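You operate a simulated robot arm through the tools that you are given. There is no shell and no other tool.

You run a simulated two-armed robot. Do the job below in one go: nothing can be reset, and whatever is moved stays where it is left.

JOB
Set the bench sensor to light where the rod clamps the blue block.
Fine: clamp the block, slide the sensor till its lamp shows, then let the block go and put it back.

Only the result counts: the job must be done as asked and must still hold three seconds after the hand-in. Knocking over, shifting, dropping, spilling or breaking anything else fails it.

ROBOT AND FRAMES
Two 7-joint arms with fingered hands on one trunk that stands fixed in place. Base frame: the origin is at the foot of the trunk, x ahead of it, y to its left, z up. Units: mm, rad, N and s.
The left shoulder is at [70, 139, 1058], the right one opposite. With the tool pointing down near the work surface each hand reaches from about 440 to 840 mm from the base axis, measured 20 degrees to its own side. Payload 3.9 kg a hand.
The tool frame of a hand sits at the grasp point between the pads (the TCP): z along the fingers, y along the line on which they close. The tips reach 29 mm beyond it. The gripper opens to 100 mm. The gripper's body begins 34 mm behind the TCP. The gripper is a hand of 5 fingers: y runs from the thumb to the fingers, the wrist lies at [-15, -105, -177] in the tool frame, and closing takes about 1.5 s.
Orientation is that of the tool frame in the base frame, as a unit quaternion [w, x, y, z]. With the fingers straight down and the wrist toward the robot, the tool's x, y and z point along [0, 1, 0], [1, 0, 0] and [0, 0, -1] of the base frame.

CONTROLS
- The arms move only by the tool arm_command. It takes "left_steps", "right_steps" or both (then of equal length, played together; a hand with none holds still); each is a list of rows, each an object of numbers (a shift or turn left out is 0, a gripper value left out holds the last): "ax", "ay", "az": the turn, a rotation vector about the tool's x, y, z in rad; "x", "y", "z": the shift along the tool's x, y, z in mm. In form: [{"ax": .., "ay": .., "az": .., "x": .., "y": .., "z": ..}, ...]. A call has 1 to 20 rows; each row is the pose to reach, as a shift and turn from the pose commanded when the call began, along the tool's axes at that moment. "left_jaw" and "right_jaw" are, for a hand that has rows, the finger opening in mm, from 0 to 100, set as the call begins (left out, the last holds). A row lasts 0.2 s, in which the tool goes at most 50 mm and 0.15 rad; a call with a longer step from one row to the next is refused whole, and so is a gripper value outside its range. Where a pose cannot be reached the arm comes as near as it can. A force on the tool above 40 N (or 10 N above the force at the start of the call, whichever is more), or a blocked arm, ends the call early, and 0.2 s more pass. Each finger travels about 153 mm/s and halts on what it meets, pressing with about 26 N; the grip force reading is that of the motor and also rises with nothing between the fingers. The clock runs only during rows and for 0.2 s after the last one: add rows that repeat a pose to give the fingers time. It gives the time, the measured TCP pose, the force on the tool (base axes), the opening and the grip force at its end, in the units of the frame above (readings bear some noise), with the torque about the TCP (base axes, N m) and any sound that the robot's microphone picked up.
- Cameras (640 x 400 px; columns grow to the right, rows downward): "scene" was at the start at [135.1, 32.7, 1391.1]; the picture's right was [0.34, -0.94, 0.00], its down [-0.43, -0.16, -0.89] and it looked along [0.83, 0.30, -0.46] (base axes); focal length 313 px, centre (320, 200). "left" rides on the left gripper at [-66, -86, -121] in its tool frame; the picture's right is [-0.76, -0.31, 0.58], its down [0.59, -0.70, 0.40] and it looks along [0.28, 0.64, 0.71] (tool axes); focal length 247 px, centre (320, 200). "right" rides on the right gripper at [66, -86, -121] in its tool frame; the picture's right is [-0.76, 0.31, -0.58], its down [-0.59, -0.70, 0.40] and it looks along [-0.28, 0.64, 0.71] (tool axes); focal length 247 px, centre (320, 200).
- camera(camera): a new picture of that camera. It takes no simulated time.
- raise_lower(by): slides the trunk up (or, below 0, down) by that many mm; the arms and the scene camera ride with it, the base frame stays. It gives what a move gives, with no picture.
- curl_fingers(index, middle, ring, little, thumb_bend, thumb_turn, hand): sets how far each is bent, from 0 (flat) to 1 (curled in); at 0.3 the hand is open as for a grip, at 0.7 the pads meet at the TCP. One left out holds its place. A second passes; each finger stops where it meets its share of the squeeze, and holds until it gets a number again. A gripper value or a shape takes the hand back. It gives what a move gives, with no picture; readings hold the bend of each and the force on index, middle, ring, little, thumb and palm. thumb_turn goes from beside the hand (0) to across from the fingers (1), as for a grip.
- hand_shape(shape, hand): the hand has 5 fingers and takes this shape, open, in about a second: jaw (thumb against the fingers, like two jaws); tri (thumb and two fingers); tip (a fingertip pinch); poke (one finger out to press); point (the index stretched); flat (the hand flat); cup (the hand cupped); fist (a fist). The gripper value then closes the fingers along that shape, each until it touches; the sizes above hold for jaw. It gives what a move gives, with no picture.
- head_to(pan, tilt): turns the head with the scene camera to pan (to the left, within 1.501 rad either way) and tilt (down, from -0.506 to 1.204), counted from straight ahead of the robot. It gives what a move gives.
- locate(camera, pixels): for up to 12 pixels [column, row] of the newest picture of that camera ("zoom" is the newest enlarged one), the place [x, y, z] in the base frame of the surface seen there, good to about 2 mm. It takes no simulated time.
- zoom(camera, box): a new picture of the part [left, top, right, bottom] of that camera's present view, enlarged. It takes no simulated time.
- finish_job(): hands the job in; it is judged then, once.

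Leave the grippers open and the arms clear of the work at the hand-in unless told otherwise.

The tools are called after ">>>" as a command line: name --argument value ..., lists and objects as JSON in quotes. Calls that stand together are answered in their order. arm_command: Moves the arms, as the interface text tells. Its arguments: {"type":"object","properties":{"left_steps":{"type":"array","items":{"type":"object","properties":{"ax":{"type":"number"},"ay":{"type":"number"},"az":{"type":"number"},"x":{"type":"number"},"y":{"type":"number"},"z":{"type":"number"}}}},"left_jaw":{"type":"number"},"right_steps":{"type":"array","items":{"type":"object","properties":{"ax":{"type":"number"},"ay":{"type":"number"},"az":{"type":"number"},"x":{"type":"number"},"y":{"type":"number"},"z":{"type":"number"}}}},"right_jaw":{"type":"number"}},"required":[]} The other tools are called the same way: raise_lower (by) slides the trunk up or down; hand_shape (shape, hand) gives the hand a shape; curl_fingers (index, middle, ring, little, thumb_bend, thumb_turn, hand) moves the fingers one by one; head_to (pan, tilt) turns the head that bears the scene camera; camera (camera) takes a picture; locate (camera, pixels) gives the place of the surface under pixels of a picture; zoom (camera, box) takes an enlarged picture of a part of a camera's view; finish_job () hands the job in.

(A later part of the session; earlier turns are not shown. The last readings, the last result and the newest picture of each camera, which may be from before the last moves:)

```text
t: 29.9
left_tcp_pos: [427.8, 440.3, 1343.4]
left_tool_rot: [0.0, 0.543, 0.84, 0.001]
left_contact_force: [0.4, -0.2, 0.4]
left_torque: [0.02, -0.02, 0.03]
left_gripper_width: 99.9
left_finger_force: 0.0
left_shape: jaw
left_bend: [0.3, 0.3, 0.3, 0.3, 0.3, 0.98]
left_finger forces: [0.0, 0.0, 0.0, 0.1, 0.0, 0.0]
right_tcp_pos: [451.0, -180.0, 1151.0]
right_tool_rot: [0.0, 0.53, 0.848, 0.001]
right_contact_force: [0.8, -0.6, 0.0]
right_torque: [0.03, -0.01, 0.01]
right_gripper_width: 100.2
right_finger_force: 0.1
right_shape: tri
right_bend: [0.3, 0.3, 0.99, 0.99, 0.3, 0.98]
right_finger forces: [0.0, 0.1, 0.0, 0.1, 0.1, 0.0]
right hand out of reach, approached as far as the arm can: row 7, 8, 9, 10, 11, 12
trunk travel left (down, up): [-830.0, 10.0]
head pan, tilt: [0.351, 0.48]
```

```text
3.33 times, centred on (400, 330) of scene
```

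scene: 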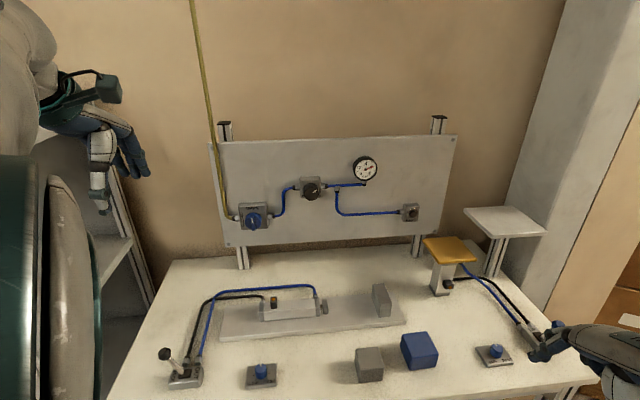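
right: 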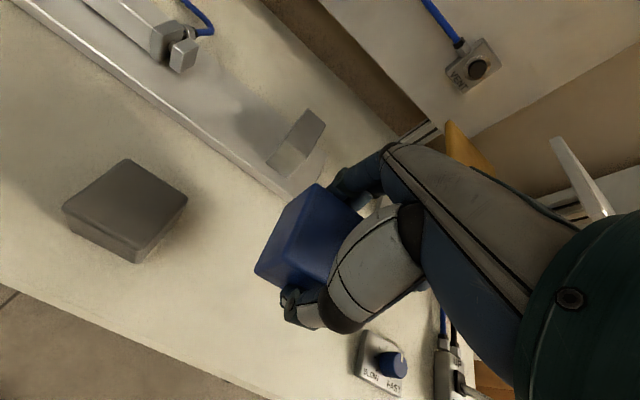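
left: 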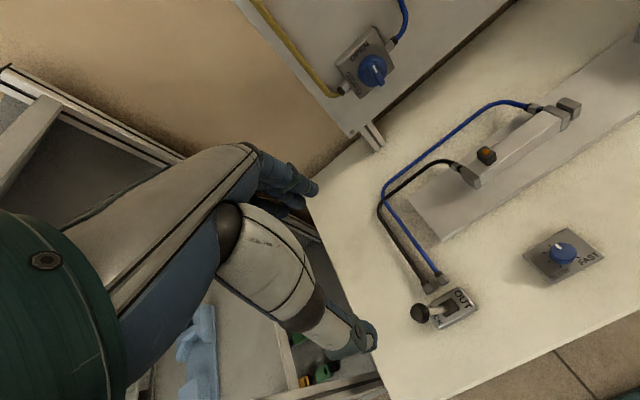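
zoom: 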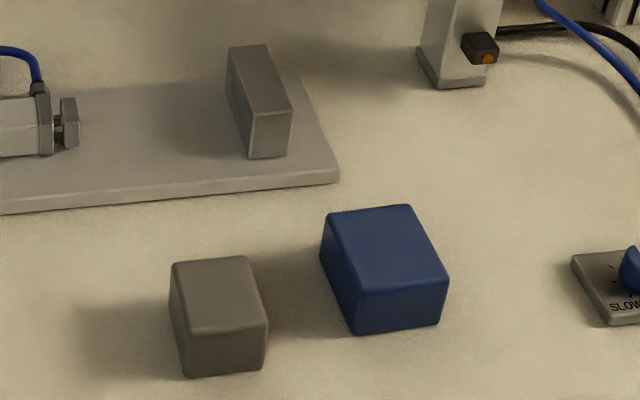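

>>> locate --camera "zoom" --pixels '[[329, 212], [408, 207], [446, 277], [365, 287], [387, 245], [231, 50], [268, 48], [291, 107], [252, 110], [68, 100], [74, 118], [62, 122]]'

```text
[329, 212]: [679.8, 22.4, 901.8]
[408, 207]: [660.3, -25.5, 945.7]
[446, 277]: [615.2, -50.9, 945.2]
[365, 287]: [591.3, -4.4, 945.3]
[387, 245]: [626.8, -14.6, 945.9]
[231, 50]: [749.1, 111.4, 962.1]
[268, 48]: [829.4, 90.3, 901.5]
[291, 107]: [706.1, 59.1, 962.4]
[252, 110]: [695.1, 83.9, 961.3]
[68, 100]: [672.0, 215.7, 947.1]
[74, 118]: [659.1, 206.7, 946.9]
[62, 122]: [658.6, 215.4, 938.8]
```

The block is where it started (within ~1 mm). I'll move the right hand further right/up to leave room, and set the left hand to the three-finger shape.

>>> arm_command --right_steps '[{"x": -29, "y": -8, "z": -16}, {"x": -58, "y": -16, "z": -32}, {"x": -88, "y": -24, "z": -48}, {"x": -118, "y": -32, "z": -64}, {"x": -147, "y": -40, "z": -79}, {"x": -147, "y": -40, "z": -79}]'

>>> hand_shape --shape "tri" --hand "left"

```text
t: 31.3
left_tcp_pos: [428.2, 442.4, 1341.9]
left_tool_rot: [-0.001, 0.543, 0.839, 0.0]
left_contact_force: [-1.0, -0.4, -0.1]
left_torque: [0.02, -0.01, -0.02]
left_gripper_width: 99.5
left_finger_force: 0.1
left_shape: jaw
left_bend: [0.3, 0.3, 0.3, 0.3, 0.3, 0.98]
left_finger forces: [0.1, 0.1, 0.0, 0.1, 0.0, 0.0]
right_tcp_pos: [451.0, -179.8, 1151.4]
right_tool_rot: [-0.001, 0.531, 0.847, 0.0]
right_contact_force: [-0.1, -0.2, -0.7]
right_torque: [0.03, 0.01, 0.0]
right_gripper_width: 100.3
right_finger_force: 0.1
right_shape: tri
right_bend: [0.3, 0.3, 0.99, 0.99, 0.3, 0.98]
right_finger forces: [0.0, 0.1, 0.0, 0.0, 0.1, 0.0]
right hand out of reach, approached as far as the arm can: row 1, 2, 3, 4, 5, 6
trunk travel left (down, up): [-830.0, 10.0]
head pan, tilt: [0.351, 0.48]
```

```text
t: 32.2
left_tcp_pos: [429.6, 441.6, 1342.0]
left_tool_rot: [0.0, 0.543, 0.84, 0.001]
left_contact_force: [0.4, -0.3, -0.4]
left_torque: [0.01, 0.0, 0.01]
left_gripper_width: 99.7
left_finger_force: 0.0
left_shape: tri
left_bend: [0.3, 0.3, 0.99, 0.99, 0.3, 0.98]
left_finger forces: [0.0, 0.1, 0.0, 0.0, 0.0, 0.0]
right_tcp_pos: [451.7, -179.7, 1150.7]
right_tool_rot: [0.0, 0.531, 0.847, 0.001]
right_contact_force: [-0.3, -0.1, -0.8]
right_torque: [0.03, 0.03, -0.01]
right_gripper_width: 100.0
right_finger_force: 0.1
right_shape: tri
right_bend: [0.3, 0.3, 0.99, 0.99, 0.3, 0.98]
right_finger forces: [0.1, 0.1, 0.1, 0.0, 0.0, 0.1]
trunk travel left (down, up): [-830.0, 10.0]
head pan, tilt: [0.351, 0.48]
```

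The right hand's yaw limits it there. I'll rotate it outward (az up to +0.7) while moving right.

>>> arm_command --right_steps '[{"az": 0.14}, {"az": 0.28}, {"az": 0.42, "x": -15, "z": -10}, {"az": 0.56, "x": -40, "z": -25}, {"az": 0.7, "x": -70, "z": -40}, {"az": 0.7, "x": -105, "y": 0, "z": -55}, {"az": 0.7, "x": -140, "y": 0, "z": -70}, {"az": 0.7, "x": -140, "y": 0, "z": -70}]'

```text
t: 34.0
left_tcp_pos: [427.9, 442.6, 1342.6]
left_tool_rot: [0.0, 0.543, 0.84, -0.001]
left_contact_force: [-0.5, -0.7, 0.3]
left_torque: [0.03, -0.03, -0.02]
left_gripper_width: 99.9
left_finger_force: 0.0
left_shape: tri
left_bend: [0.3, 0.3, 0.99, 0.99, 0.3, 0.98]
left_finger forces: [0.0, 0.1, 0.1, 0.0, 0.1, 0.0]
right_tcp_pos: [516.6, -304.4, 1221.4]
right_tool_rot: [-0.001, 0.788, 0.616, 0.0]
right_contact_force: [-0.1, 0.4, 0.1]
right_torque: [-0.01, 0.0, 0.01]
right_gripper_width: 99.9
right_finger_force: 0.0
right_shape: tri
right_bend: [0.3, 0.3, 0.99, 0.99, 0.3, 0.98]
right_finger forces: [0.0, 0.0, 0.0, 0.0, 0.0, 0.1]
trunk travel left (down, up): [-830.0, 10.0]
head pan, tilt: [0.351, 0.48]
```

Right hand is now well aside. I'll bring the left hand over the blue block (627,−15) at z≈1045.

>>> arm_command --left_steps '[{"x": -31.2, "y": -0.4, "z": 18.6}, {"x": -62.3, "y": -0.9, "z": 37.1, "az": -0.005}, {"x": -93.5, "y": -1.3, "z": 55.7, "az": -0.01}, {"x": -124.6, "y": -1.8, "z": 74.3, "az": -0.015}, {"x": -155.8, "y": -2.2, "z": 92.8, "az": -0.02}, {"x": -187, "y": -2.6, "z": 111.4, "az": -0.025}, {"x": -218, "y": -3, "z": 130, "az": -0.03}, {"x": -249.3, "y": -3.5, "z": 148.5, "az": -0.034}, {"x": -280.4, "y": -3.9, "z": 167, "az": -0.037}, {"x": -311.6, "y": -4.4, "z": 185.6, "az": -0.037}, {"x": -342.8, "y": -4.8, "z": 204.2, "az": -0.037}, {"x": -374, "y": -5.2, "z": 222.7, "az": -0.037}, {"x": -405, "y": -5.7, "z": 241.3, "az": -0.037}, {"x": -436.2, "y": -6.1, "z": 260, "az": -0.037}, {"x": -467.3, "y": -6.6, "z": 278.4, "az": -0.037}, {"x": -498.5, "y": -7, "z": 297, "az": -0.037}, {"x": -498.5, "y": -7, "z": 297, "az": -0.037}]'

>>> camera --camera "left"

>>> camera --camera "scene"

```text
t: 37.8
left_tcp_pos: [641.3, 6.9, 1065.2]
left_tool_rot: [0.022, 0.502, 0.864, -0.031]
left_contact_force: [-1.0, -0.1, -0.1]
left_torque: [-0.02, -0.03, -0.02]
left_gripper_width: 99.9
left_finger_force: 0.0
left_shape: tri
left_bend: [0.3, 0.3, 0.99, 0.99, 0.3, 0.98]
left_finger forces: [0.1, 0.0, 0.1, 0.0, 0.1, 0.0]
left hand out of reach, approached as far as the arm can: row 2, 3, 4, 5, 6, 7, 8, 9, 10
right_tcp_pos: [518.0, -304.2, 1221.3]
right_tool_rot: [-0.001, 0.788, 0.616, -0.001]
right_contact_force: [-0.1, -0.2, -0.6]
right_torque: [-0.05, -0.02, 0.0]
right_gripper_width: 100.1
right_finger_force: 0.1
right_shape: tri
right_bend: [0.3, 0.3, 0.99, 0.99, 0.3, 0.98]
right_finger forces: [0.0, 0.0, 0.0, 0.0, 0.1, 0.1]
trunk travel left (down, up): [-830.0, 10.0]
head pan, tilt: [0.351, 0.48]
stopped in row 17 (left hand): the arm was blocked; the commanded pose is now the measured one
```

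```text
taken
```

left: 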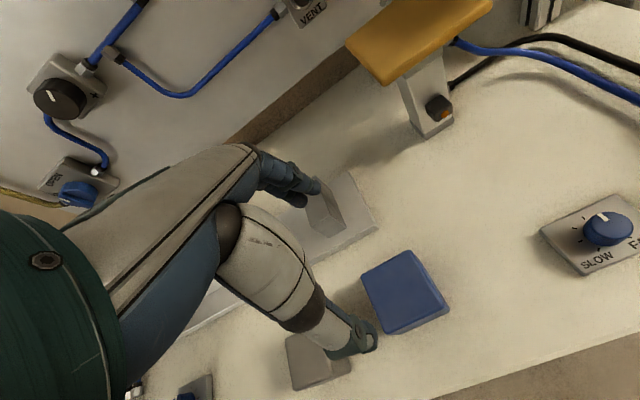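

```text
taken
```

scene: 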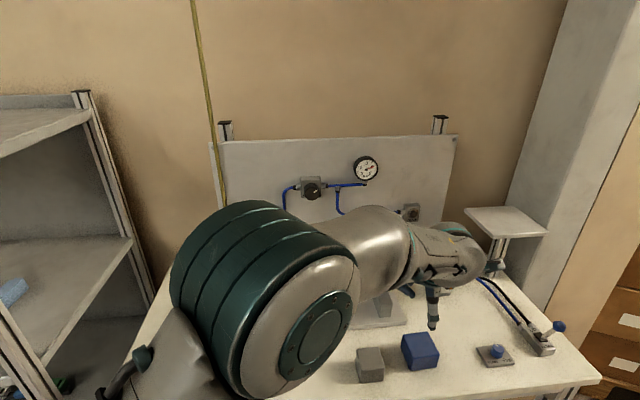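

The left arm lagged and stopped at (641,7,1065), slightly tilted. I'll try correcting it to (627,−15,1045) with the proper orientation to see whether the left arm can get there.

>>> arm_command --left_steps '[{"x": -3.5, "y": -7.5, "z": 7, "ax": -0.01, "ay": 0.023, "az": 0.02}, {"x": -7, "y": -15, "z": 14, "ax": -0.02, "ay": 0.046, "az": 0.04}, {"x": -10.7, "y": -22.7, "z": 21.7, "ax": -0.0295, "ay": 0.07, "az": 0.058}, {"x": -10.7, "y": -22.7, "z": 21.7, "ax": -0.0295, "ay": 0.07, "az": 0.058}, {"x": -10.7, "y": -22.7, "z": 21.7, "ax": -0.0295, "ay": 0.07, "az": 0.058}]'

>>> camera --camera "left"

```text
t: 39.2
left_tcp_pos: [638.8, 5.9, 1058.1]
left_tool_rot: [0.018, 0.503, 0.864, -0.03]
left_contact_force: [-1.1, 0.5, 0.0]
left_torque: [0.01, -0.03, 0.0]
left_gripper_width: 99.6
left_finger_force: 0.1
left_shape: tri
left_bend: [0.3, 0.3, 0.99, 0.99, 0.3, 0.98]
left_finger forces: [0.1, 0.0, 0.0, 0.0, 0.1, 0.0]
right_tcp_pos: [517.9, -305.9, 1220.2]
right_tool_rot: [0.0, 0.788, 0.616, 0.0]
right_contact_force: [-0.1, 0.7, 0.3]
right_torque: [-0.02, 0.01, 0.01]
right_gripper_width: 99.9
right_finger_force: 0.0
right_shape: tri
right_bend: [0.3, 0.3, 0.99, 0.99, 0.3, 0.98]
right_finger forces: [0.0, 0.0, 0.0, 0.0, 0.0, 0.1]
trunk travel left (down, up): [-830.0, 10.0]
head pan, tilt: [0.351, 0.48]
stopped in row 5 (left hand): the arm was blocked; the commanded pose is now the measured one
```

```text
taken
```

left: 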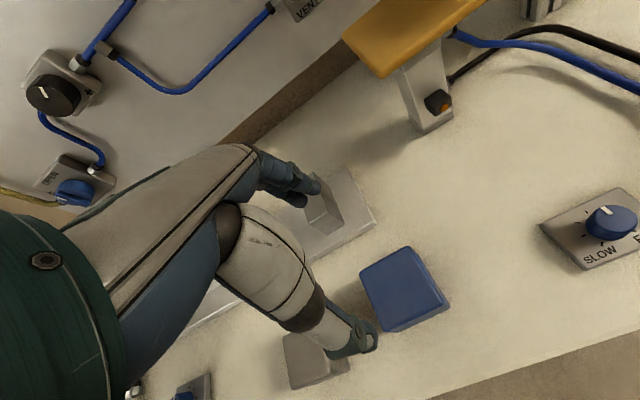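

The left arm is physically blocked there (elbow near its own body). I'll move it toward the clamp area (700,130,1055) with level orientation and see how it sits.

>>> arm_command --left_steps '[{"x": 15.5, "y": 23, "z": 0, "ax": -0.006, "ay": 0.014, "az": 0.012}, {"x": 31, "y": 46, "z": 0, "ax": -0.012, "ay": 0.028, "az": 0.024}, {"x": 46.5, "y": 69, "z": 0, "ax": -0.018, "ay": 0.042, "az": 0.036}, {"x": 62, "y": 92, "z": 0, "ax": -0.024, "ay": 0.056, "az": 0.048}, {"x": 77.5, "y": 114.5, "z": 0, "ax": -0.0295, "ay": 0.07, "az": 0.058}, {"x": 77.5, "y": 114.5, "z": 0, "ax": -0.0295, "ay": 0.07, "az": 0.058}, {"x": 77.5, "y": 114.5, "z": 0, "ax": -0.0295, "ay": 0.07, "az": 0.058}]'

>>> camera --camera "left"

>>> camera --camera "scene"

>>> camera --camera "right"

```text
t: 40.8
left_tcp_pos: [699.7, 128.0, 1048.6]
left_tool_rot: [-0.005, 0.529, 0.848, 0.003]
left_contact_force: [0.5, -0.8, -0.6]
left_torque: [0.01, -0.01, 0.01]
left_gripper_width: 99.9
left_finger_force: 0.0
left_shape: tri
left_bend: [0.3, 0.3, 0.99, 0.99, 0.3, 0.98]
left_finger forces: [0.0, 0.0, 0.1, 0.0, 0.0, 0.0]
right_tcp_pos: [517.5, -305.8, 1220.3]
right_tool_rot: [-0.002, 0.788, 0.616, 0.001]
right_contact_force: [0.0, 0.3, -0.1]
right_torque: [-0.01, -0.03, -0.01]
right_gripper_width: 99.8
right_finger_force: 0.1
right_shape: tri
right_bend: [0.3, 0.3, 0.99, 0.99, 0.3, 0.98]
right_finger forces: [0.0, 0.0, 0.0, 0.0, 0.0, 0.1]
trunk travel left (down, up): [-830.0, 10.0]
head pan, tilt: [0.351, 0.48]
```

```text
taken
```

left: 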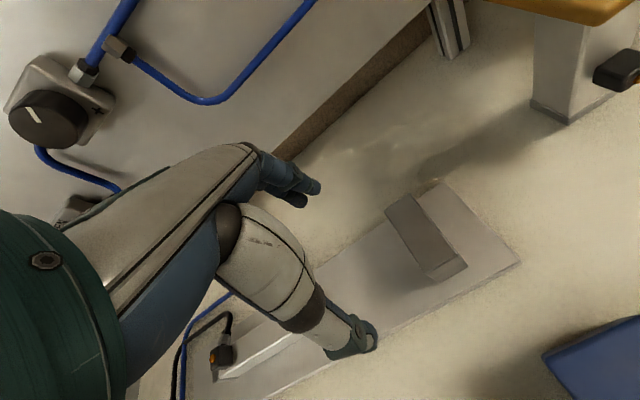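

```text
taken
```

scene: 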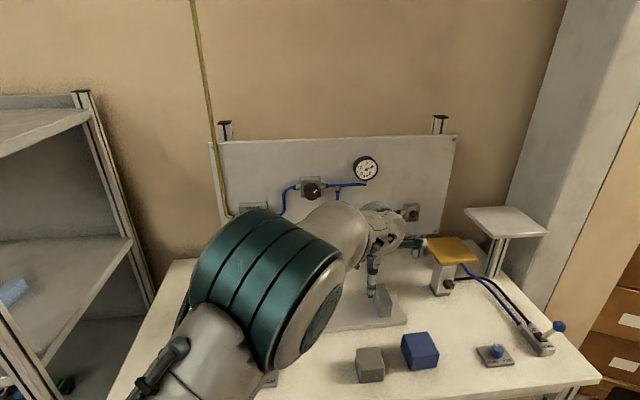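

```text
taken
```

right: 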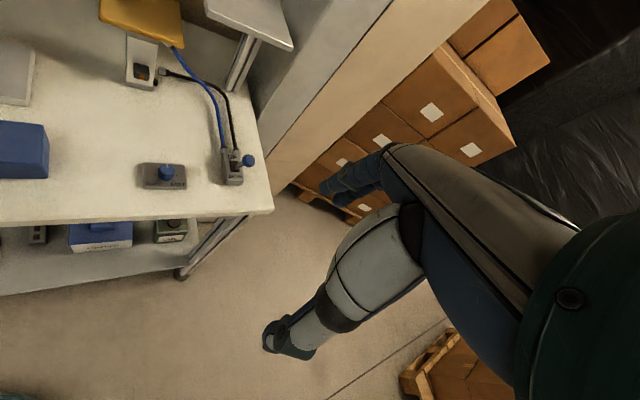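

The left arm reaches the clamp place well ((700,128,1049), level), but not the block's home; the right reaches home and almost the clamp. So I'll relay: right sets the block on the rail slightly off-axis, left centres it. First the left hand retreats up and to the left.

>>> arm_command --left_steps '[{"z": -30}, {"z": -60}, {"x": 25, "z": -85}, {"x": 60, "z": -100}, {"x": 100, "z": -115}, {"x": 140, "z": -130}, {"x": 180, "z": -145}, {"x": 220, "z": -160}, {"x": 260, "y": -10, "z": -175}, {"x": 300, "y": -25, "z": -190}, {"x": 300, "y": -25, "z": -190}]'

>>> camera --camera "scene"

```text
t: 43.2
left_tcp_pos: [546.7, 384.8, 1242.8]
left_tool_rot: [-0.005, 0.529, 0.848, 0.004]
left_contact_force: [0.7, -0.1, -0.1]
left_torque: [0.0, -0.02, 0.01]
left_gripper_width: 100.0
left_finger_force: 0.1
left_shape: tri
left_bend: [0.3, 0.3, 0.99, 0.99, 0.3, 0.98]
left_finger forces: [0.0, 0.0, 0.0, 0.0, 0.1, 0.0]
right_tcp_pos: [517.9, -305.2, 1219.3]
right_tool_rot: [-0.002, 0.788, 0.616, -0.001]
right_contact_force: [-0.1, 0.7, -0.4]
right_torque: [0.02, 0.0, 0.01]
right_gripper_width: 100.0
right_finger_force: 0.1
right_shape: tri
right_bend: [0.3, 0.3, 0.99, 0.99, 0.3, 0.98]
right_finger forces: [0.0, 0.0, 0.0, 0.0, 0.0, 0.1]
trunk travel left (down, up): [-830.0, 10.0]
head pan, tilt: [0.351, 0.48]
```

```text
taken
```

scene: 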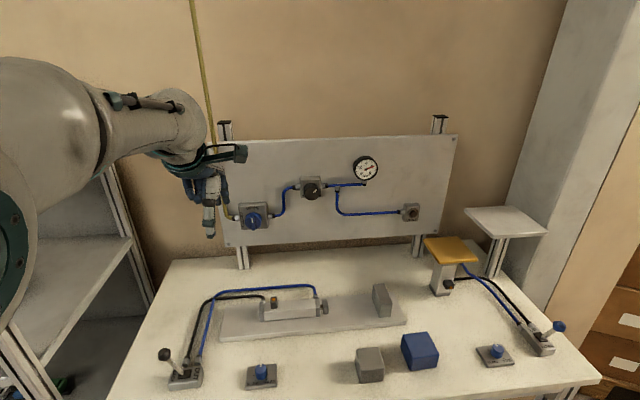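

The bench is in clear view now. I'll bring the right hand back over the blue block's home at z≈1041, turning it to the block's yaw.

>>> arm_command --right_steps '[{"x": 30.8, "y": 3.6, "z": 17.8, "az": -0.09}, {"x": 61.6, "y": 7.2, "z": 35.7, "az": -0.18}, {"x": 92.3, "y": 10.7, "z": 53.5, "az": -0.27}, {"x": 123.1, "y": 14.3, "z": 71.4, "az": -0.36}, {"x": 153.9, "y": 17.9, "z": 89.2, "az": -0.45}, {"x": 184.7, "y": 21.5, "z": 107.1, "az": -0.54}, {"x": 215.5, "y": 25.1, "z": 125, "az": -0.62}, {"x": 246.2, "y": 28.6, "z": 142.8, "az": -0.67}, {"x": 277, "y": 32.2, "z": 160.6, "az": -0.704}, {"x": 307.8, "y": 35.8, "z": 178.5, "az": -0.704}, {"x": 307.8, "y": 35.8, "z": 178.5, "az": -0.704}, {"x": 307.8, "y": 35.8, "z": 178.5, "az": -0.704}]'

>>> camera --camera "right"

```text
t: 45.8
left_tcp_pos: [546.0, 385.5, 1243.6]
left_tool_rot: [-0.004, 0.53, 0.848, 0.003]
left_contact_force: [-1.2, 0.1, 0.4]
left_torque: [0.02, -0.02, -0.01]
left_gripper_width: 99.8
left_finger_force: 0.1
left_shape: tri
left_bend: [0.3, 0.3, 0.99, 0.99, 0.3, 0.98]
left_finger forces: [0.0, 0.0, 0.1, 0.0, 0.0, 0.1]
right_tcp_pos: [627.0, -15.9, 1041.2]
right_tool_rot: [0.0, 0.527, 0.85, 0.0]
right_contact_force: [0.3, 1.3, 0.6]
right_torque: [0.0, -0.02, -0.02]
right_gripper_width: 100.2
right_finger_force: 0.1
right_shape: tri
right_bend: [0.3, 0.3, 0.99, 0.99, 0.3, 0.98]
right_finger forces: [0.0, 0.0, 0.0, 0.0, 0.0, 0.1]
trunk travel left (down, up): [-830.0, 10.0]
head pan, tilt: [0.351, 0.48]
```

```text
taken
```

right: 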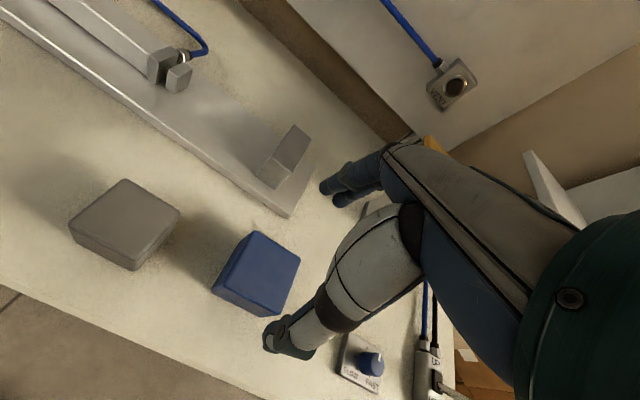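

Well centred over the block. I'll lower 104 mm and then close on it.

>>> arm_command --right_steps '[{"z": 25}, {"z": 50}, {"z": 70}, {"z": 90}, {"z": 104}, {"z": 104}, {"z": 104}]'

>>> arm_command --right_steps '[{"z": 0}, {"z": 0}, {"z": 0}, {"z": 0}, {"z": 0}, {"z": 0}, {"z": 0}, {"z": 0}, {"z": 0}]' --right_jaw 20

```text
t: 47.4
left_tcp_pos: [544.7, 384.2, 1243.7]
left_tool_rot: [-0.004, 0.529, 0.848, 0.003]
left_contact_force: [0.3, 0.0, 0.1]
left_torque: [-0.03, 0.01, -0.02]
left_gripper_width: 99.8
left_finger_force: 0.0
left_shape: tri
left_bend: [0.3, 0.3, 0.99, 0.99, 0.3, 0.98]
left_finger forces: [0.0, 0.1, 0.1, 0.0, 0.1, 0.0]
right_tcp_pos: [627.1, -14.9, 938.4]
right_tool_rot: [-0.001, 0.527, 0.85, 0.001]
right_contact_force: [0.0, 1.0, 0.1]
right_torque: [-0.02, -0.01, 0.01]
right_gripper_width: 100.0
right_finger_force: 0.1
right_shape: tri
right_bend: [0.3, 0.3, 0.99, 0.99, 0.3, 0.98]
right_finger forces: [0.1, 0.0, 0.0, 0.0, 0.0, 0.1]
trunk travel left (down, up): [-830.0, 10.0]
head pan, tilt: [0.351, 0.48]
```

```text
t: 49.4
left_tcp_pos: [545.8, 386.1, 1243.9]
left_tool_rot: [-0.004, 0.53, 0.848, 0.003]
left_contact_force: [0.7, -0.3, -0.3]
left_torque: [0.04, 0.02, -0.01]
left_gripper_width: 100.2
left_finger_force: 0.0
left_shape: tri
left_bend: [0.3, 0.3, 0.99, 0.99, 0.3, 0.98]
left_finger forces: [0.0, 0.0, 0.0, 0.0, 0.0, 0.1]
right_tcp_pos: [626.0, -16.1, 937.1]
right_tool_rot: [0.0, 0.526, 0.85, 0.001]
right_contact_force: [0.4, -0.1, -0.1]
right_torque: [0.0, 0.01, -0.01]
right_gripper_width: 53.5
right_finger_force: 26.3
right_shape: tri
right_bend: [0.39, 0.41, 1.0, 1.0, 0.3, 1.0]
right_finger forces: [13.3, 11.8, 0.0, 0.0, 25.3, 0.0]
trunk travel left (down, up): [-830.0, 10.0]
head pan, tilt: [0.351, 0.48]
```

Gripped again (13/12/25 N). I'll lift 78 mm and carry to just in front of the stop, slightly toward me from the axis (block centre s≈199, b≈673), within the right arm's reach.

>>> arm_command --right_steps '[{"z": -15}, {"z": -36}, {"z": -57}, {"z": -78}, {"x": 18.9, "y": 23.7, "z": -78}, {"x": 37.8, "y": 47.4, "z": -78}, {"x": 56.6, "y": 71.2, "z": -78}, {"x": 75.5, "y": 94.9, "z": -78}, {"x": 94.4, "y": 118.6, "z": -78}, {"x": 94.4, "y": 118.6, "z": -78}, {"x": 94.4, "y": 118.6, "z": -78}]'

>>> camera --camera "right"

>>> zoom --camera "scene" --box '[280, 220, 440, 350]'

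```text
t: 51.8
left_tcp_pos: [545.1, 386.0, 1243.4]
left_tool_rot: [-0.005, 0.529, 0.848, 0.003]
left_contact_force: [0.1, 0.5, -0.2]
left_torque: [-0.01, 0.02, -0.01]
left_gripper_width: 99.8
left_finger_force: 0.1
left_shape: tri
left_bend: [0.3, 0.3, 0.99, 0.99, 0.3, 0.98]
left_finger forces: [0.1, 0.1, 0.0, 0.0, 0.0, 0.0]
right_tcp_pos: [691.6, 123.4, 1014.7]
right_tool_rot: [-0.001, 0.527, 0.85, 0.0]
right_contact_force: [0.4, 0.1, -2.0]
right_torque: [0.01, 0.01, 0.0]
right_gripper_width: 53.5
right_finger_force: 26.0
right_shape: tri
right_bend: [0.39, 0.41, 1.0, 1.0, 0.3, 1.0]
right_finger forces: [13.1, 11.8, 0.0, 0.0, 25.0, 0.0]
trunk travel left (down, up): [-830.0, 10.0]
head pan, tilt: [0.351, 0.48]
```

```text
taken
```

right: 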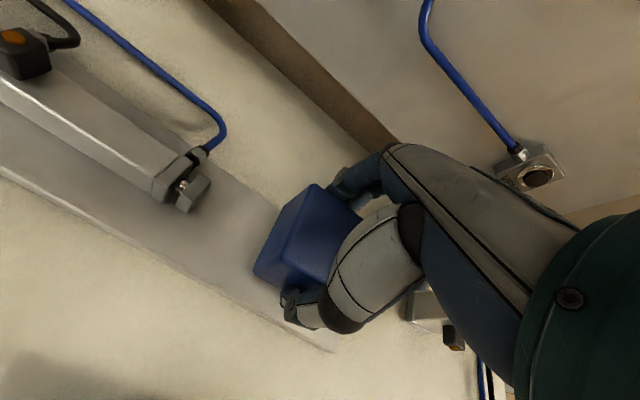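

```text
3.08 times, centred on (360, 285) of scene
```

zoom: 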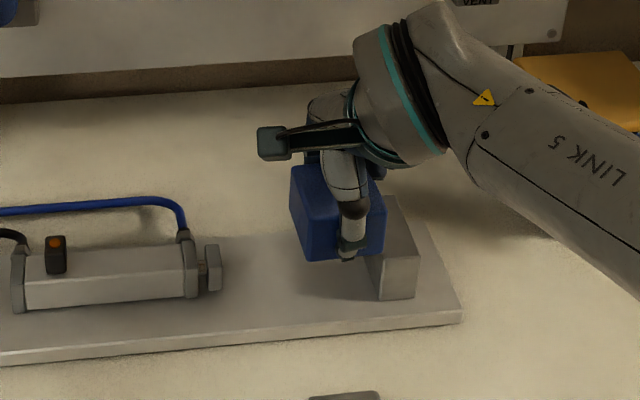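

It reached without limit. I'll try a further +12 mm along y to get closer to the axis.

>>> arm_command --right_steps '[{"y": 6}, {"y": 12}, {"y": 12}]'

```text
t: 52.6
left_tcp_pos: [544.5, 385.8, 1243.3]
left_tool_rot: [-0.005, 0.53, 0.848, 0.003]
left_contact_force: [-0.4, -0.8, -0.5]
left_torque: [-0.01, -0.01, 0.01]
left_gripper_width: 99.8
left_finger_force: 0.0
left_shape: tri
left_bend: [0.3, 0.3, 0.99, 0.99, 0.3, 0.98]
left_finger forces: [0.0, 0.0, 0.0, 0.1, 0.1, 0.0]
right_tcp_pos: [700.6, 126.3, 1015.9]
right_tool_rot: [-0.002, 0.527, 0.85, 0.001]
right_contact_force: [-0.2, 0.1, -1.2]
right_torque: [0.03, -0.01, 0.05]
right_gripper_width: 53.4
right_finger_force: 26.1
right_shape: tri
right_bend: [0.39, 0.41, 1.0, 1.0, 0.3, 1.0]
right_finger forces: [13.0, 11.6, 0.0, 0.0, 24.9, 0.0]
trunk travel left (down, up): [-830.0, 10.0]
head pan, tilt: [0.351, 0.48]
```

Still within reach at (700.6,126.3). I'll add 4 mm more, putting the block on the axis (b≈687–688).

>>> arm_command --right_steps '[{"y": 3}, {"y": 4.5}, {"y": 4.5}]'

>>> zoom --camera "scene" --box '[280, 220, 440, 350]'

```text
t: 53.4
left_tcp_pos: [546.4, 384.4, 1243.7]
left_tool_rot: [-0.004, 0.529, 0.849, 0.004]
left_contact_force: [0.1, -0.6, -0.7]
left_torque: [0.01, 0.02, -0.01]
left_gripper_width: 99.7
left_finger_force: 0.1
left_shape: tri
left_bend: [0.3, 0.3, 0.99, 0.99, 0.3, 0.98]
left_finger forces: [0.0, 0.0, 0.0, 0.0, 0.0, 0.0]
right_tcp_pos: [702.6, 126.6, 1015.9]
right_tool_rot: [-0.001, 0.527, 0.85, 0.0]
right_contact_force: [-0.2, 0.4, -1.7]
right_torque: [0.05, -0.02, -0.01]
right_gripper_width: 53.4
right_finger_force: 26.5
right_shape: tri
right_bend: [0.39, 0.41, 1.0, 1.0, 0.3, 1.0]
right_finger forces: [13.1, 11.7, 0.1, 0.0, 24.8, 0.0]
right hand out of reach, approached as far as the arm can: row 1, 2, 3
trunk travel left (down, up): [-830.0, 10.0]
head pan, tilt: [0.351, 0.48]
```

```text
3.08 times, centred on (360, 285) of scene
```

zoom: 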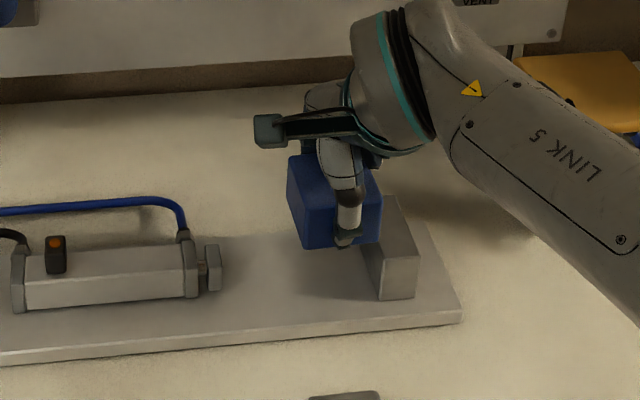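

At the limit the block is about 3 mm from the axis, good enough. I'll lower 59 mm to just above the rail (rail top ≈916).

>>> arm_command --right_steps '[{"z": 15}, {"z": 30}, {"z": 45}, {"z": 55}, {"z": 59}, {"z": 59}, {"z": 59}]'

>>> zoom --camera "scene" --box '[280, 220, 440, 350]'

>>> camera --camera "right"

```text
t: 55.0
left_tcp_pos: [545.7, 385.7, 1243.8]
left_tool_rot: [-0.004, 0.529, 0.849, 0.003]
left_contact_force: [-0.2, -0.7, -0.2]
left_torque: [-0.02, 0.02, -0.02]
left_gripper_width: 99.8
left_finger_force: 0.0
left_shape: tri
left_bend: [0.3, 0.3, 0.99, 0.99, 0.3, 0.98]
left_finger forces: [0.0, 0.0, 0.0, 0.0, 0.0, 0.0]
right_tcp_pos: [700.6, 127.1, 957.3]
right_tool_rot: [-0.001, 0.527, 0.85, 0.001]
right_contact_force: [-0.2, -0.1, -1.8]
right_torque: [0.0, 0.01, 0.03]
right_gripper_width: 53.4
right_finger_force: 25.9
right_shape: tri
right_bend: [0.39, 0.41, 1.0, 1.0, 0.3, 1.0]
right_finger forces: [13.1, 11.7, 0.0, 0.0, 24.9, 0.0]
trunk travel left (down, up): [-830.0, 10.0]
head pan, tilt: [0.351, 0.48]
```

```text
3.08 times, centred on (360, 285) of scene
```

zoom: 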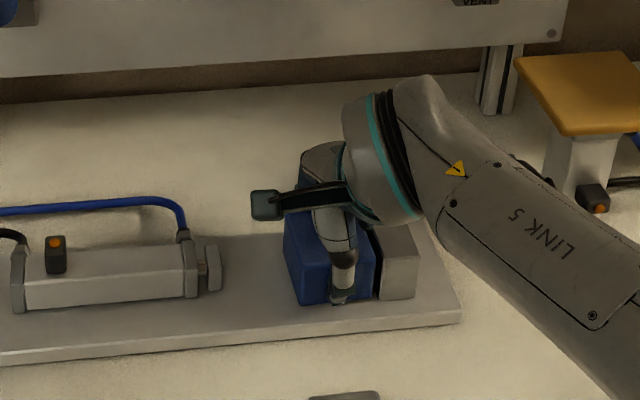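

```text
taken
```

right: 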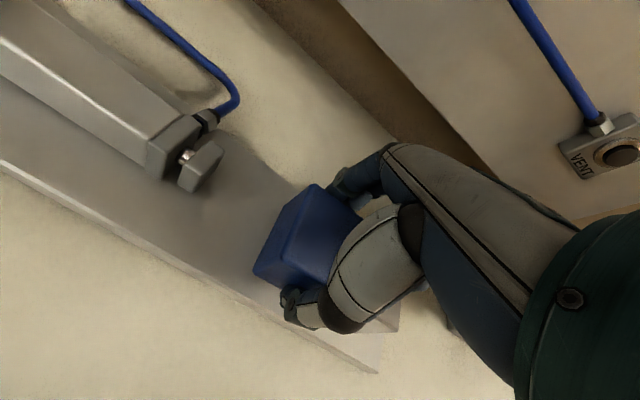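

Close to the rail, no reach limit. I'll go 3 mm further down and 3 mm along y, watching the vertical force.

>>> arm_command --right_steps '[{"y": 1.5, "z": 1}, {"y": 3, "z": 2}, {"y": 3, "z": 3}, {"y": 3, "z": 3}]'

```text
t: 56.0
left_tcp_pos: [545.5, 386.6, 1242.1]
left_tool_rot: [-0.004, 0.529, 0.849, 0.003]
left_contact_force: [0.1, -0.1, 0.2]
left_torque: [-0.02, 0.0, 0.01]
left_gripper_width: 100.0
left_finger_force: 0.0
left_shape: tri
left_bend: [0.3, 0.3, 0.99, 0.99, 0.3, 0.98]
left_finger forces: [0.0, 0.1, 0.0, 0.0, 0.0, 0.0]
right_tcp_pos: [703.3, 128.9, 954.1]
right_tool_rot: [-0.001, 0.527, 0.85, 0.0]
right_contact_force: [0.3, 0.0, -1.4]
right_torque: [-0.03, -0.03, 0.02]
right_gripper_width: 53.5
right_finger_force: 26.0
right_shape: tri
right_bend: [0.39, 0.41, 1.0, 1.0, 0.3, 1.0]
right_finger forces: [13.2, 11.7, 0.0, 0.0, 25.0, 0.0]
trunk travel left (down, up): [-830.0, 10.0]
head pan, tilt: [0.351, 0.48]
```

Now at b≈687, s≈198. I'll lower another ~1.5 mm until the weight transfers.

>>> arm_command --right_steps '[{"z": 0.7}, {"z": 1.4}, {"z": 1.4}]'

```text
t: 56.8
left_tcp_pos: [544.2, 385.5, 1243.4]
left_tool_rot: [-0.004, 0.529, 0.849, 0.004]
left_contact_force: [0.5, 0.5, 0.3]
left_torque: [0.03, 0.02, 0.04]
left_gripper_width: 99.8
left_finger_force: 0.0
left_shape: tri
left_bend: [0.3, 0.3, 0.99, 0.99, 0.3, 0.98]
left_finger forces: [0.1, 0.0, 0.0, 0.0, 0.1, 0.1]
right_tcp_pos: [703.7, 129.1, 953.3]
right_tool_rot: [-0.002, 0.527, 0.85, 0.001]
right_contact_force: [1.1, 1.9, 2.8]
right_torque: [-0.03, 0.11, -0.01]
right_gripper_width: 53.4
right_finger_force: 26.0
right_shape: tri
right_bend: [0.39, 0.41, 1.0, 1.0, 0.3, 1.0]
right_finger forces: [14.3, 12.2, 0.0, 0.1, 25.6, 0.0]
trunk travel left (down, up): [-830.0, 10.0]
head pan, tilt: [0.351, 0.48]
```

The block rests on the rail (+2.8 N). I'll open the right hand, rise 110 mm, and look.

>>> arm_command --right_steps '[{"z": 0}, {"z": 0}, {"z": 0}, {"z": 0}, {"z": 0}, {"z": 0}, {"z": 0}, {"z": -20}, {"z": -45}, {"z": -75}, {"z": -105}, {"z": -105}]' --right_jaw 95

>>> camera --camera "right"

```text
t: 59.4
left_tcp_pos: [544.9, 386.0, 1243.0]
left_tool_rot: [-0.005, 0.529, 0.849, 0.004]
left_contact_force: [0.3, -0.3, -0.6]
left_torque: [0.03, 0.0, -0.01]
left_gripper_width: 99.7
left_finger_force: 0.1
left_shape: tri
left_bend: [0.3, 0.3, 0.99, 0.99, 0.3, 0.98]
left_finger forces: [0.0, 0.0, 0.1, 0.1, 0.1, 0.0]
right_tcp_pos: [703.3, 128.7, 1008.6]
right_tool_rot: [0.0, 0.528, 0.849, 0.002]
right_contact_force: [-0.3, 0.2, 0.4]
right_torque: [0.05, 0.0, 0.04]
right_gripper_width: 94.9
right_finger_force: 0.1
right_shape: tri
right_bend: [0.32, 0.3, 0.99, 0.99, 0.31, 0.98]
right_finger forces: [0.0, 0.0, 0.0, 0.0, 0.1, 0.1]
right hand out of reach, approached as far as the arm can: row 10, 11, 12
trunk travel left (down, up): [-830.0, 10.0]
head pan, tilt: [0.351, 0.48]
```

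```text
taken
```

right: 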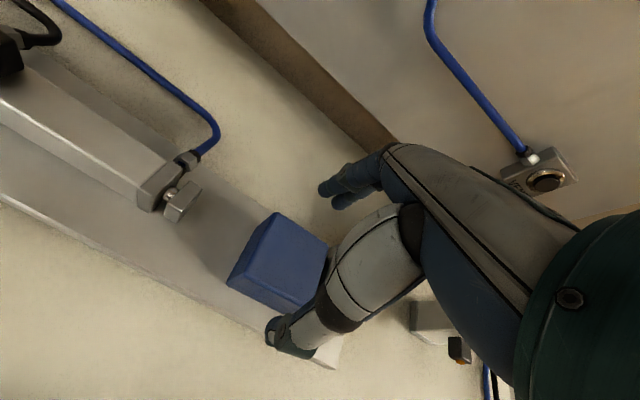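

The block sits on the rail. I'll withdraw the right hand back over the empty home spot and then out to its parking place on the right.

>>> arm_command --right_steps '[{"x": -16, "y": -22, "z": -6}, {"x": -34, "y": -48, "z": -15}, {"x": -54, "y": -76, "z": -27}, {"x": -75, "y": -105, "z": -40}, {"x": -95, "y": -132, "z": -51}, {"x": -121, "y": -160, "z": -71, "az": 0.08}, {"x": -147, "y": -188, "z": -91, "az": 0.17}, {"x": -173, "y": -217, "z": -111, "az": 0.26}, {"x": -200, "y": -246, "z": -131, "az": 0.36}, {"x": -226, "y": -274, "z": -151, "az": 0.46}, {"x": -252, "y": -303, "z": -171, "az": 0.56}, {"x": -279, "y": -331, "z": -191, "az": 0.64}, {"x": -305.6, "y": -359.9, "z": -211, "az": 0.7}, {"x": -305.6, "y": -359.9, "z": -211, "az": 0.7}]'

>>> camera --camera "scene"

>>> zoom --camera "scene" --box '[220, 260, 440, 370]'

```text
t: 62.4
left_tcp_pos: [546.1, 386.7, 1243.0]
left_tool_rot: [-0.005, 0.53, 0.848, 0.003]
left_contact_force: [-0.1, 0.3, -0.7]
left_torque: [-0.04, 0.01, 0.0]
left_gripper_width: 99.9
left_finger_force: 0.1
left_shape: tri
left_bend: [0.3, 0.3, 0.99, 0.99, 0.3, 0.98]
left_finger forces: [0.0, 0.0, 0.0, 0.0, 0.0, 0.1]
right_tcp_pos: [519.3, -306.7, 1220.2]
right_tool_rot: [-0.001, 0.787, 0.617, -0.001]
right_contact_force: [1.0, 0.5, -0.2]
right_torque: [0.0, 0.0, 0.0]
right_gripper_width: 94.8
right_finger_force: 0.1
right_shape: tri
right_bend: [0.32, 0.3, 0.99, 0.99, 0.31, 0.98]
right_finger forces: [0.0, 0.0, 0.1, 0.0, 0.1, 0.1]
trunk travel left (down, up): [-830.0, 10.0]
head pan, tilt: [0.351, 0.48]
```

```text
taken
```

scene: 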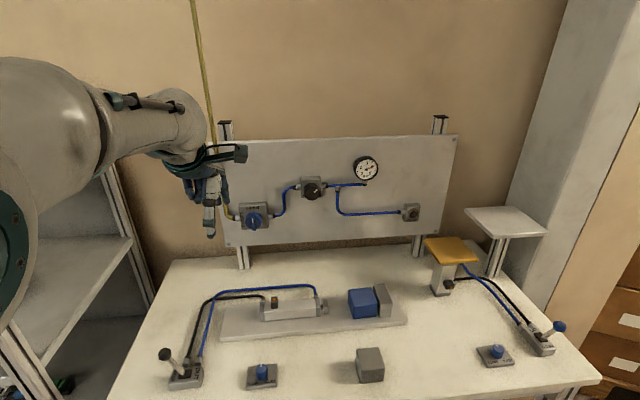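

```text
2.91 times, centred on (330, 315) of scene
```

zoom: 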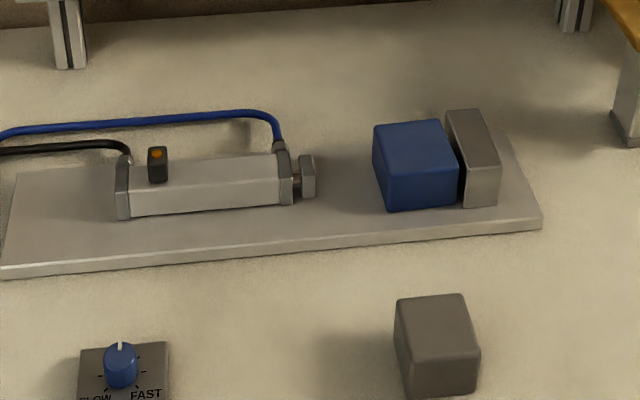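

The blue block is on the rail, square in front of the stop and in line with the rod head. Next is the left lever; I'll zoom on it at (175,370) and locate knob and base.

>>> zoom --camera "scene" --box '[130, 320, 230, 400]'

>>> zoom --camera "scene" --box '[240, 285, 340, 345]'

```text
5.00 times, centred on (180, 360) of scene
```

zoom: 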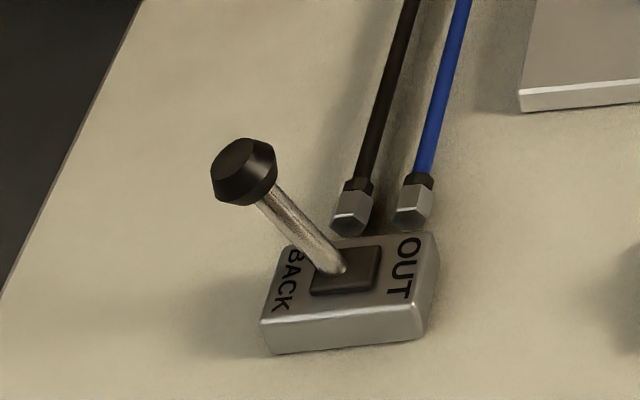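

```text
6.40 times, centred on (290, 315) of scene
```

zoom: 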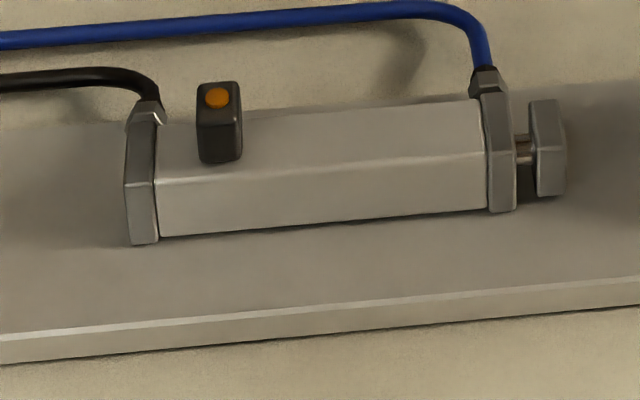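

>>> zoom --camera "scene" --box '[130, 320, 230, 400]'

>>> locate --camera "zoom" --pixels '[[235, 160], [265, 150], [240, 200], [270, 190], [215, 180], [300, 235], [335, 268], [265, 318], [425, 240], [425, 300], [350, 200], [415, 200]]'

```text
5.00 times, centred on (180, 360) of scene
```

zoom: 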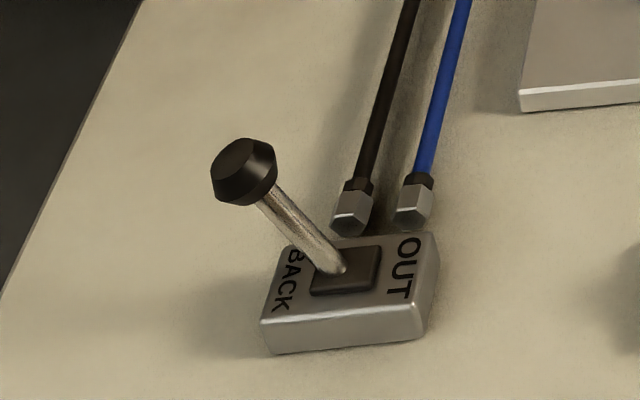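

```text
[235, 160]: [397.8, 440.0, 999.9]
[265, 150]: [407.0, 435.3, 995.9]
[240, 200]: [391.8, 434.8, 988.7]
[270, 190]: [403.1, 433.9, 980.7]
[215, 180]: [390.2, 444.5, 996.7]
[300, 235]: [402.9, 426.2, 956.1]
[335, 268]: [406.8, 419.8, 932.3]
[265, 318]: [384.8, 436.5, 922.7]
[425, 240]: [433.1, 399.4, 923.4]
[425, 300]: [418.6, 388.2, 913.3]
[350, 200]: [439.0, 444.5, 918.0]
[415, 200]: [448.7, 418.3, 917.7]
```

The lever knob is near (400,439,993) and pivots at (408,418,928), leaning toward BACK. I'll give the left hand the "poke" shape, to push knob and later sensor with one finger, and look at it.

>>> hand_shape --shape "poke" --hand "left"

>>> camera --camera "left"

>>> zoom --camera "scene" --box '[130, 110, 270, 260]'

```text
t: 63.3
left_tcp_pos: [545.8, 385.0, 1242.7]
left_tool_rot: [-0.005, 0.53, 0.848, 0.003]
left_contact_force: [1.3, -0.5, -0.3]
left_torque: [0.02, -0.02, 0.01]
left_gripper_width: 0.0
left_finger_force: 0.0
left_shape: poke
left_bend: [0.7, 0.7, 0.99, 0.99, 1.0, 1.0]
left_finger forces: [0.0, 0.1, 0.0, 0.1, 0.0, 0.0]
right_tcp_pos: [517.9, -307.3, 1219.4]
right_tool_rot: [-0.001, 0.786, 0.618, -0.001]
right_contact_force: [0.9, -0.1, -0.2]
right_torque: [0.0, -0.01, 0.01]
right_gripper_width: 95.0
right_finger_force: 0.0
right_shape: tri
right_bend: [0.32, 0.3, 0.99, 0.99, 0.31, 0.98]
right_finger forces: [0.0, 0.0, 0.0, 0.1, 0.0, 0.1]
trunk travel left (down, up): [-830.0, 10.0]
head pan, tilt: [0.351, 0.48]
```

```text
taken
```

left: 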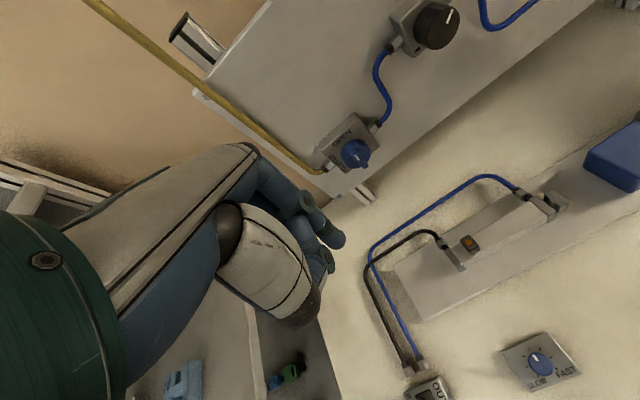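

```text
2.67 times, centred on (200, 185) of scene
```

zoom: 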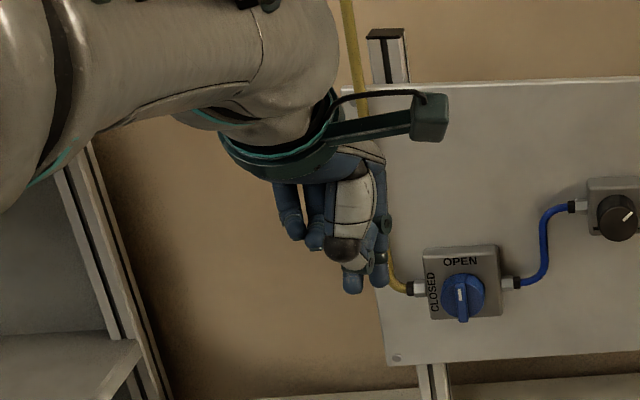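

In poke the index and middle tips come together at the TCP line. I'll locate the fingertips in this zoom.

>>> locate --camera "zoom" --pixels '[[353, 285], [378, 282], [350, 268], [380, 262], [314, 248], [298, 235], [345, 248], [384, 225]]'

>>> zoom --camera "left" --box '[200, 130, 400, 340]'

```text
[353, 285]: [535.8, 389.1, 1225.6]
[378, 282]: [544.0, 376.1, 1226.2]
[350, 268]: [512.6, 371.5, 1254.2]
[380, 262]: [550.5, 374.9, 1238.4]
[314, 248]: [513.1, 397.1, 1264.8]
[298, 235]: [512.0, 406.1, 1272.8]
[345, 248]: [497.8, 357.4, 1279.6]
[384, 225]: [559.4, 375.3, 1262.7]
```

```text
1.90 times, centred on (300, 235) of left
```

zoom: 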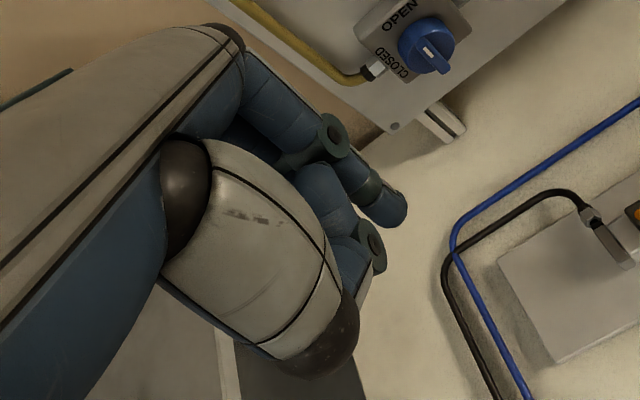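

I'll check how close the shelf rack on the left is to the lever area before moving there.

>>> locate --camera "scene" --pixels '[[150, 285], [130, 240], [110, 180], [60, 320], [20, 280], [120, 360], [165, 275], [110, 395], [60, 250]]'

```text
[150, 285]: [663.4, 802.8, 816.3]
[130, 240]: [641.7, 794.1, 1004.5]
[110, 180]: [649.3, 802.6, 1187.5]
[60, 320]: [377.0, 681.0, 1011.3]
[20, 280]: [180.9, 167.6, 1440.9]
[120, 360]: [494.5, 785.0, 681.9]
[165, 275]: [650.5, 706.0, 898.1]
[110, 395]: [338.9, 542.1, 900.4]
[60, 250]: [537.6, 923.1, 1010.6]
```

The rack is ~190 mm further left, so there is room. I'll move the left hand above the BACK side of the knob (375,488,1060) first.

>>> arm_command --left_steps '[{"x": 21, "y": -13.4, "z": 22.9}, {"x": 42, "y": -26.7, "z": 45.7}, {"x": 62.9, "y": -40.1, "z": 68.6}, {"x": 83.9, "y": -53.5, "z": 91.5}, {"x": 104.8, "y": -66.8, "z": 114.4}, {"x": 125.8, "y": -80.2, "z": 137.2}, {"x": 146.7, "y": -93.5, "z": 160}, {"x": 167.7, "y": -106.9, "z": 183}, {"x": 167.7, "y": -106.9, "z": 183}, {"x": 167.7, "y": -106.9, "z": 183}]'

>>> camera --camera "left"

>>> camera --camera "scene"

```text
t: 65.5
left_tcp_pos: [375.7, 490.9, 1061.2]
left_tool_rot: [-0.005, 0.529, 0.849, 0.003]
left_contact_force: [-0.2, 0.1, -0.4]
left_torque: [0.04, 0.01, -0.01]
left_gripper_width: 0.1
left_finger_force: 0.0
left_shape: poke
left_bend: [0.7, 0.7, 0.99, 0.99, 1.0, 1.0]
left_finger forces: [0.1, 0.1, 0.1, 0.1, 0.0, 0.0]
right_tcp_pos: [518.6, -305.7, 1221.6]
right_tool_rot: [-0.001, 0.786, 0.618, 0.0]
right_contact_force: [0.2, -0.8, 0.0]
right_torque: [-0.02, 0.0, 0.02]
right_gripper_width: 94.5
right_finger_force: 0.1
right_shape: tri
right_bend: [0.32, 0.3, 0.99, 0.99, 0.31, 0.98]
right_finger forces: [0.0, 0.0, 0.1, 0.0, 0.0, 0.0]
trunk travel left (down, up): [-830.0, 10.0]
head pan, tilt: [0.351, 0.48]
```

```text
taken
```

left: 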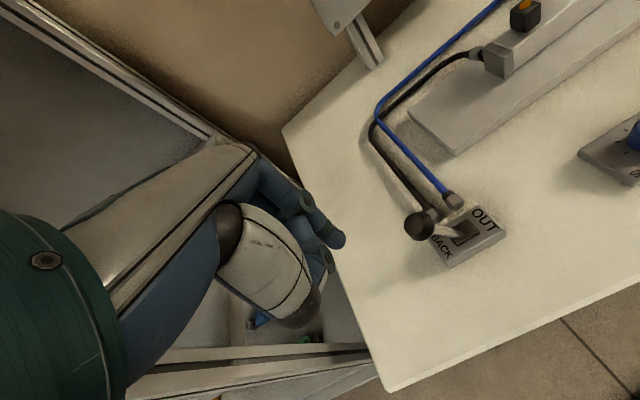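

```text
taken
```

scene: 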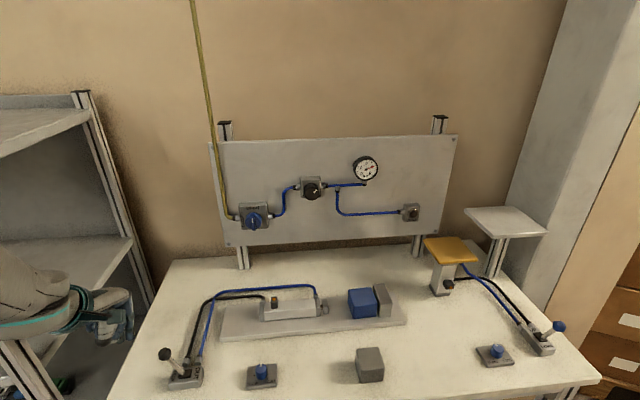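

The fingers are on the BACK side of the knob. I'll lower 56 mm beside it.

>>> arm_command --left_steps '[{"z": 20}, {"z": 40}, {"z": 57}, {"z": 57}]'

>>> camera --camera "left"

>>> zoom --camera "scene" --box '[80, 290, 240, 400]'

```text
t: 66.5
left_tcp_pos: [375.5, 490.9, 1005.9]
left_tool_rot: [-0.005, 0.529, 0.849, 0.003]
left_contact_force: [0.6, -0.6, 0.5]
left_torque: [0.0, 0.01, -0.01]
left_gripper_width: 0.1
left_finger_force: 0.1
left_shape: poke
left_bend: [0.7, 0.7, 0.99, 0.99, 1.0, 1.0]
left_finger forces: [0.0, 0.1, 0.0, 0.0, 0.1, 0.1]
right_tcp_pos: [517.5, -305.9, 1219.4]
right_tool_rot: [-0.001, 0.786, 0.618, 0.0]
right_contact_force: [-0.3, -0.2, 0.4]
right_torque: [-0.01, -0.01, -0.04]
right_gripper_width: 95.0
right_finger_force: 0.0
right_shape: tri
right_bend: [0.32, 0.3, 0.99, 0.99, 0.31, 0.98]
right_finger forces: [0.0, 0.1, 0.1, 0.1, 0.0, 0.0]
trunk travel left (down, up): [-830.0, 10.0]
head pan, tilt: [0.351, 0.48]
```

```text
taken
```

left: 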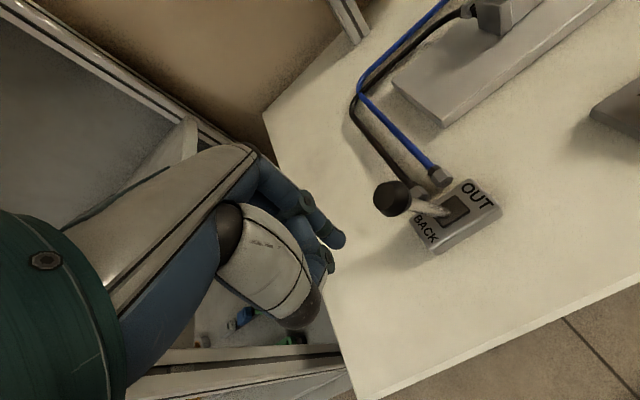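

```text
3.64 times, centred on (160, 345) of scene
```

zoom: 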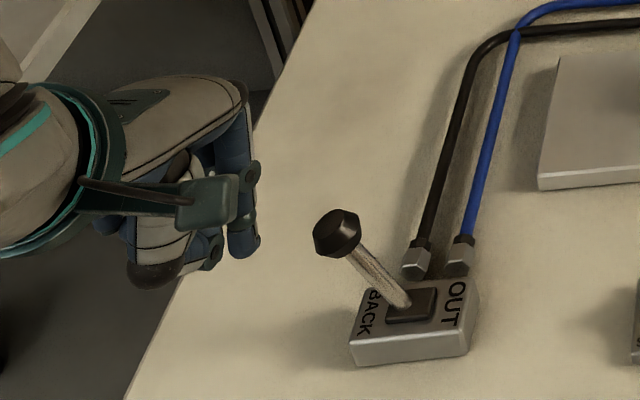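

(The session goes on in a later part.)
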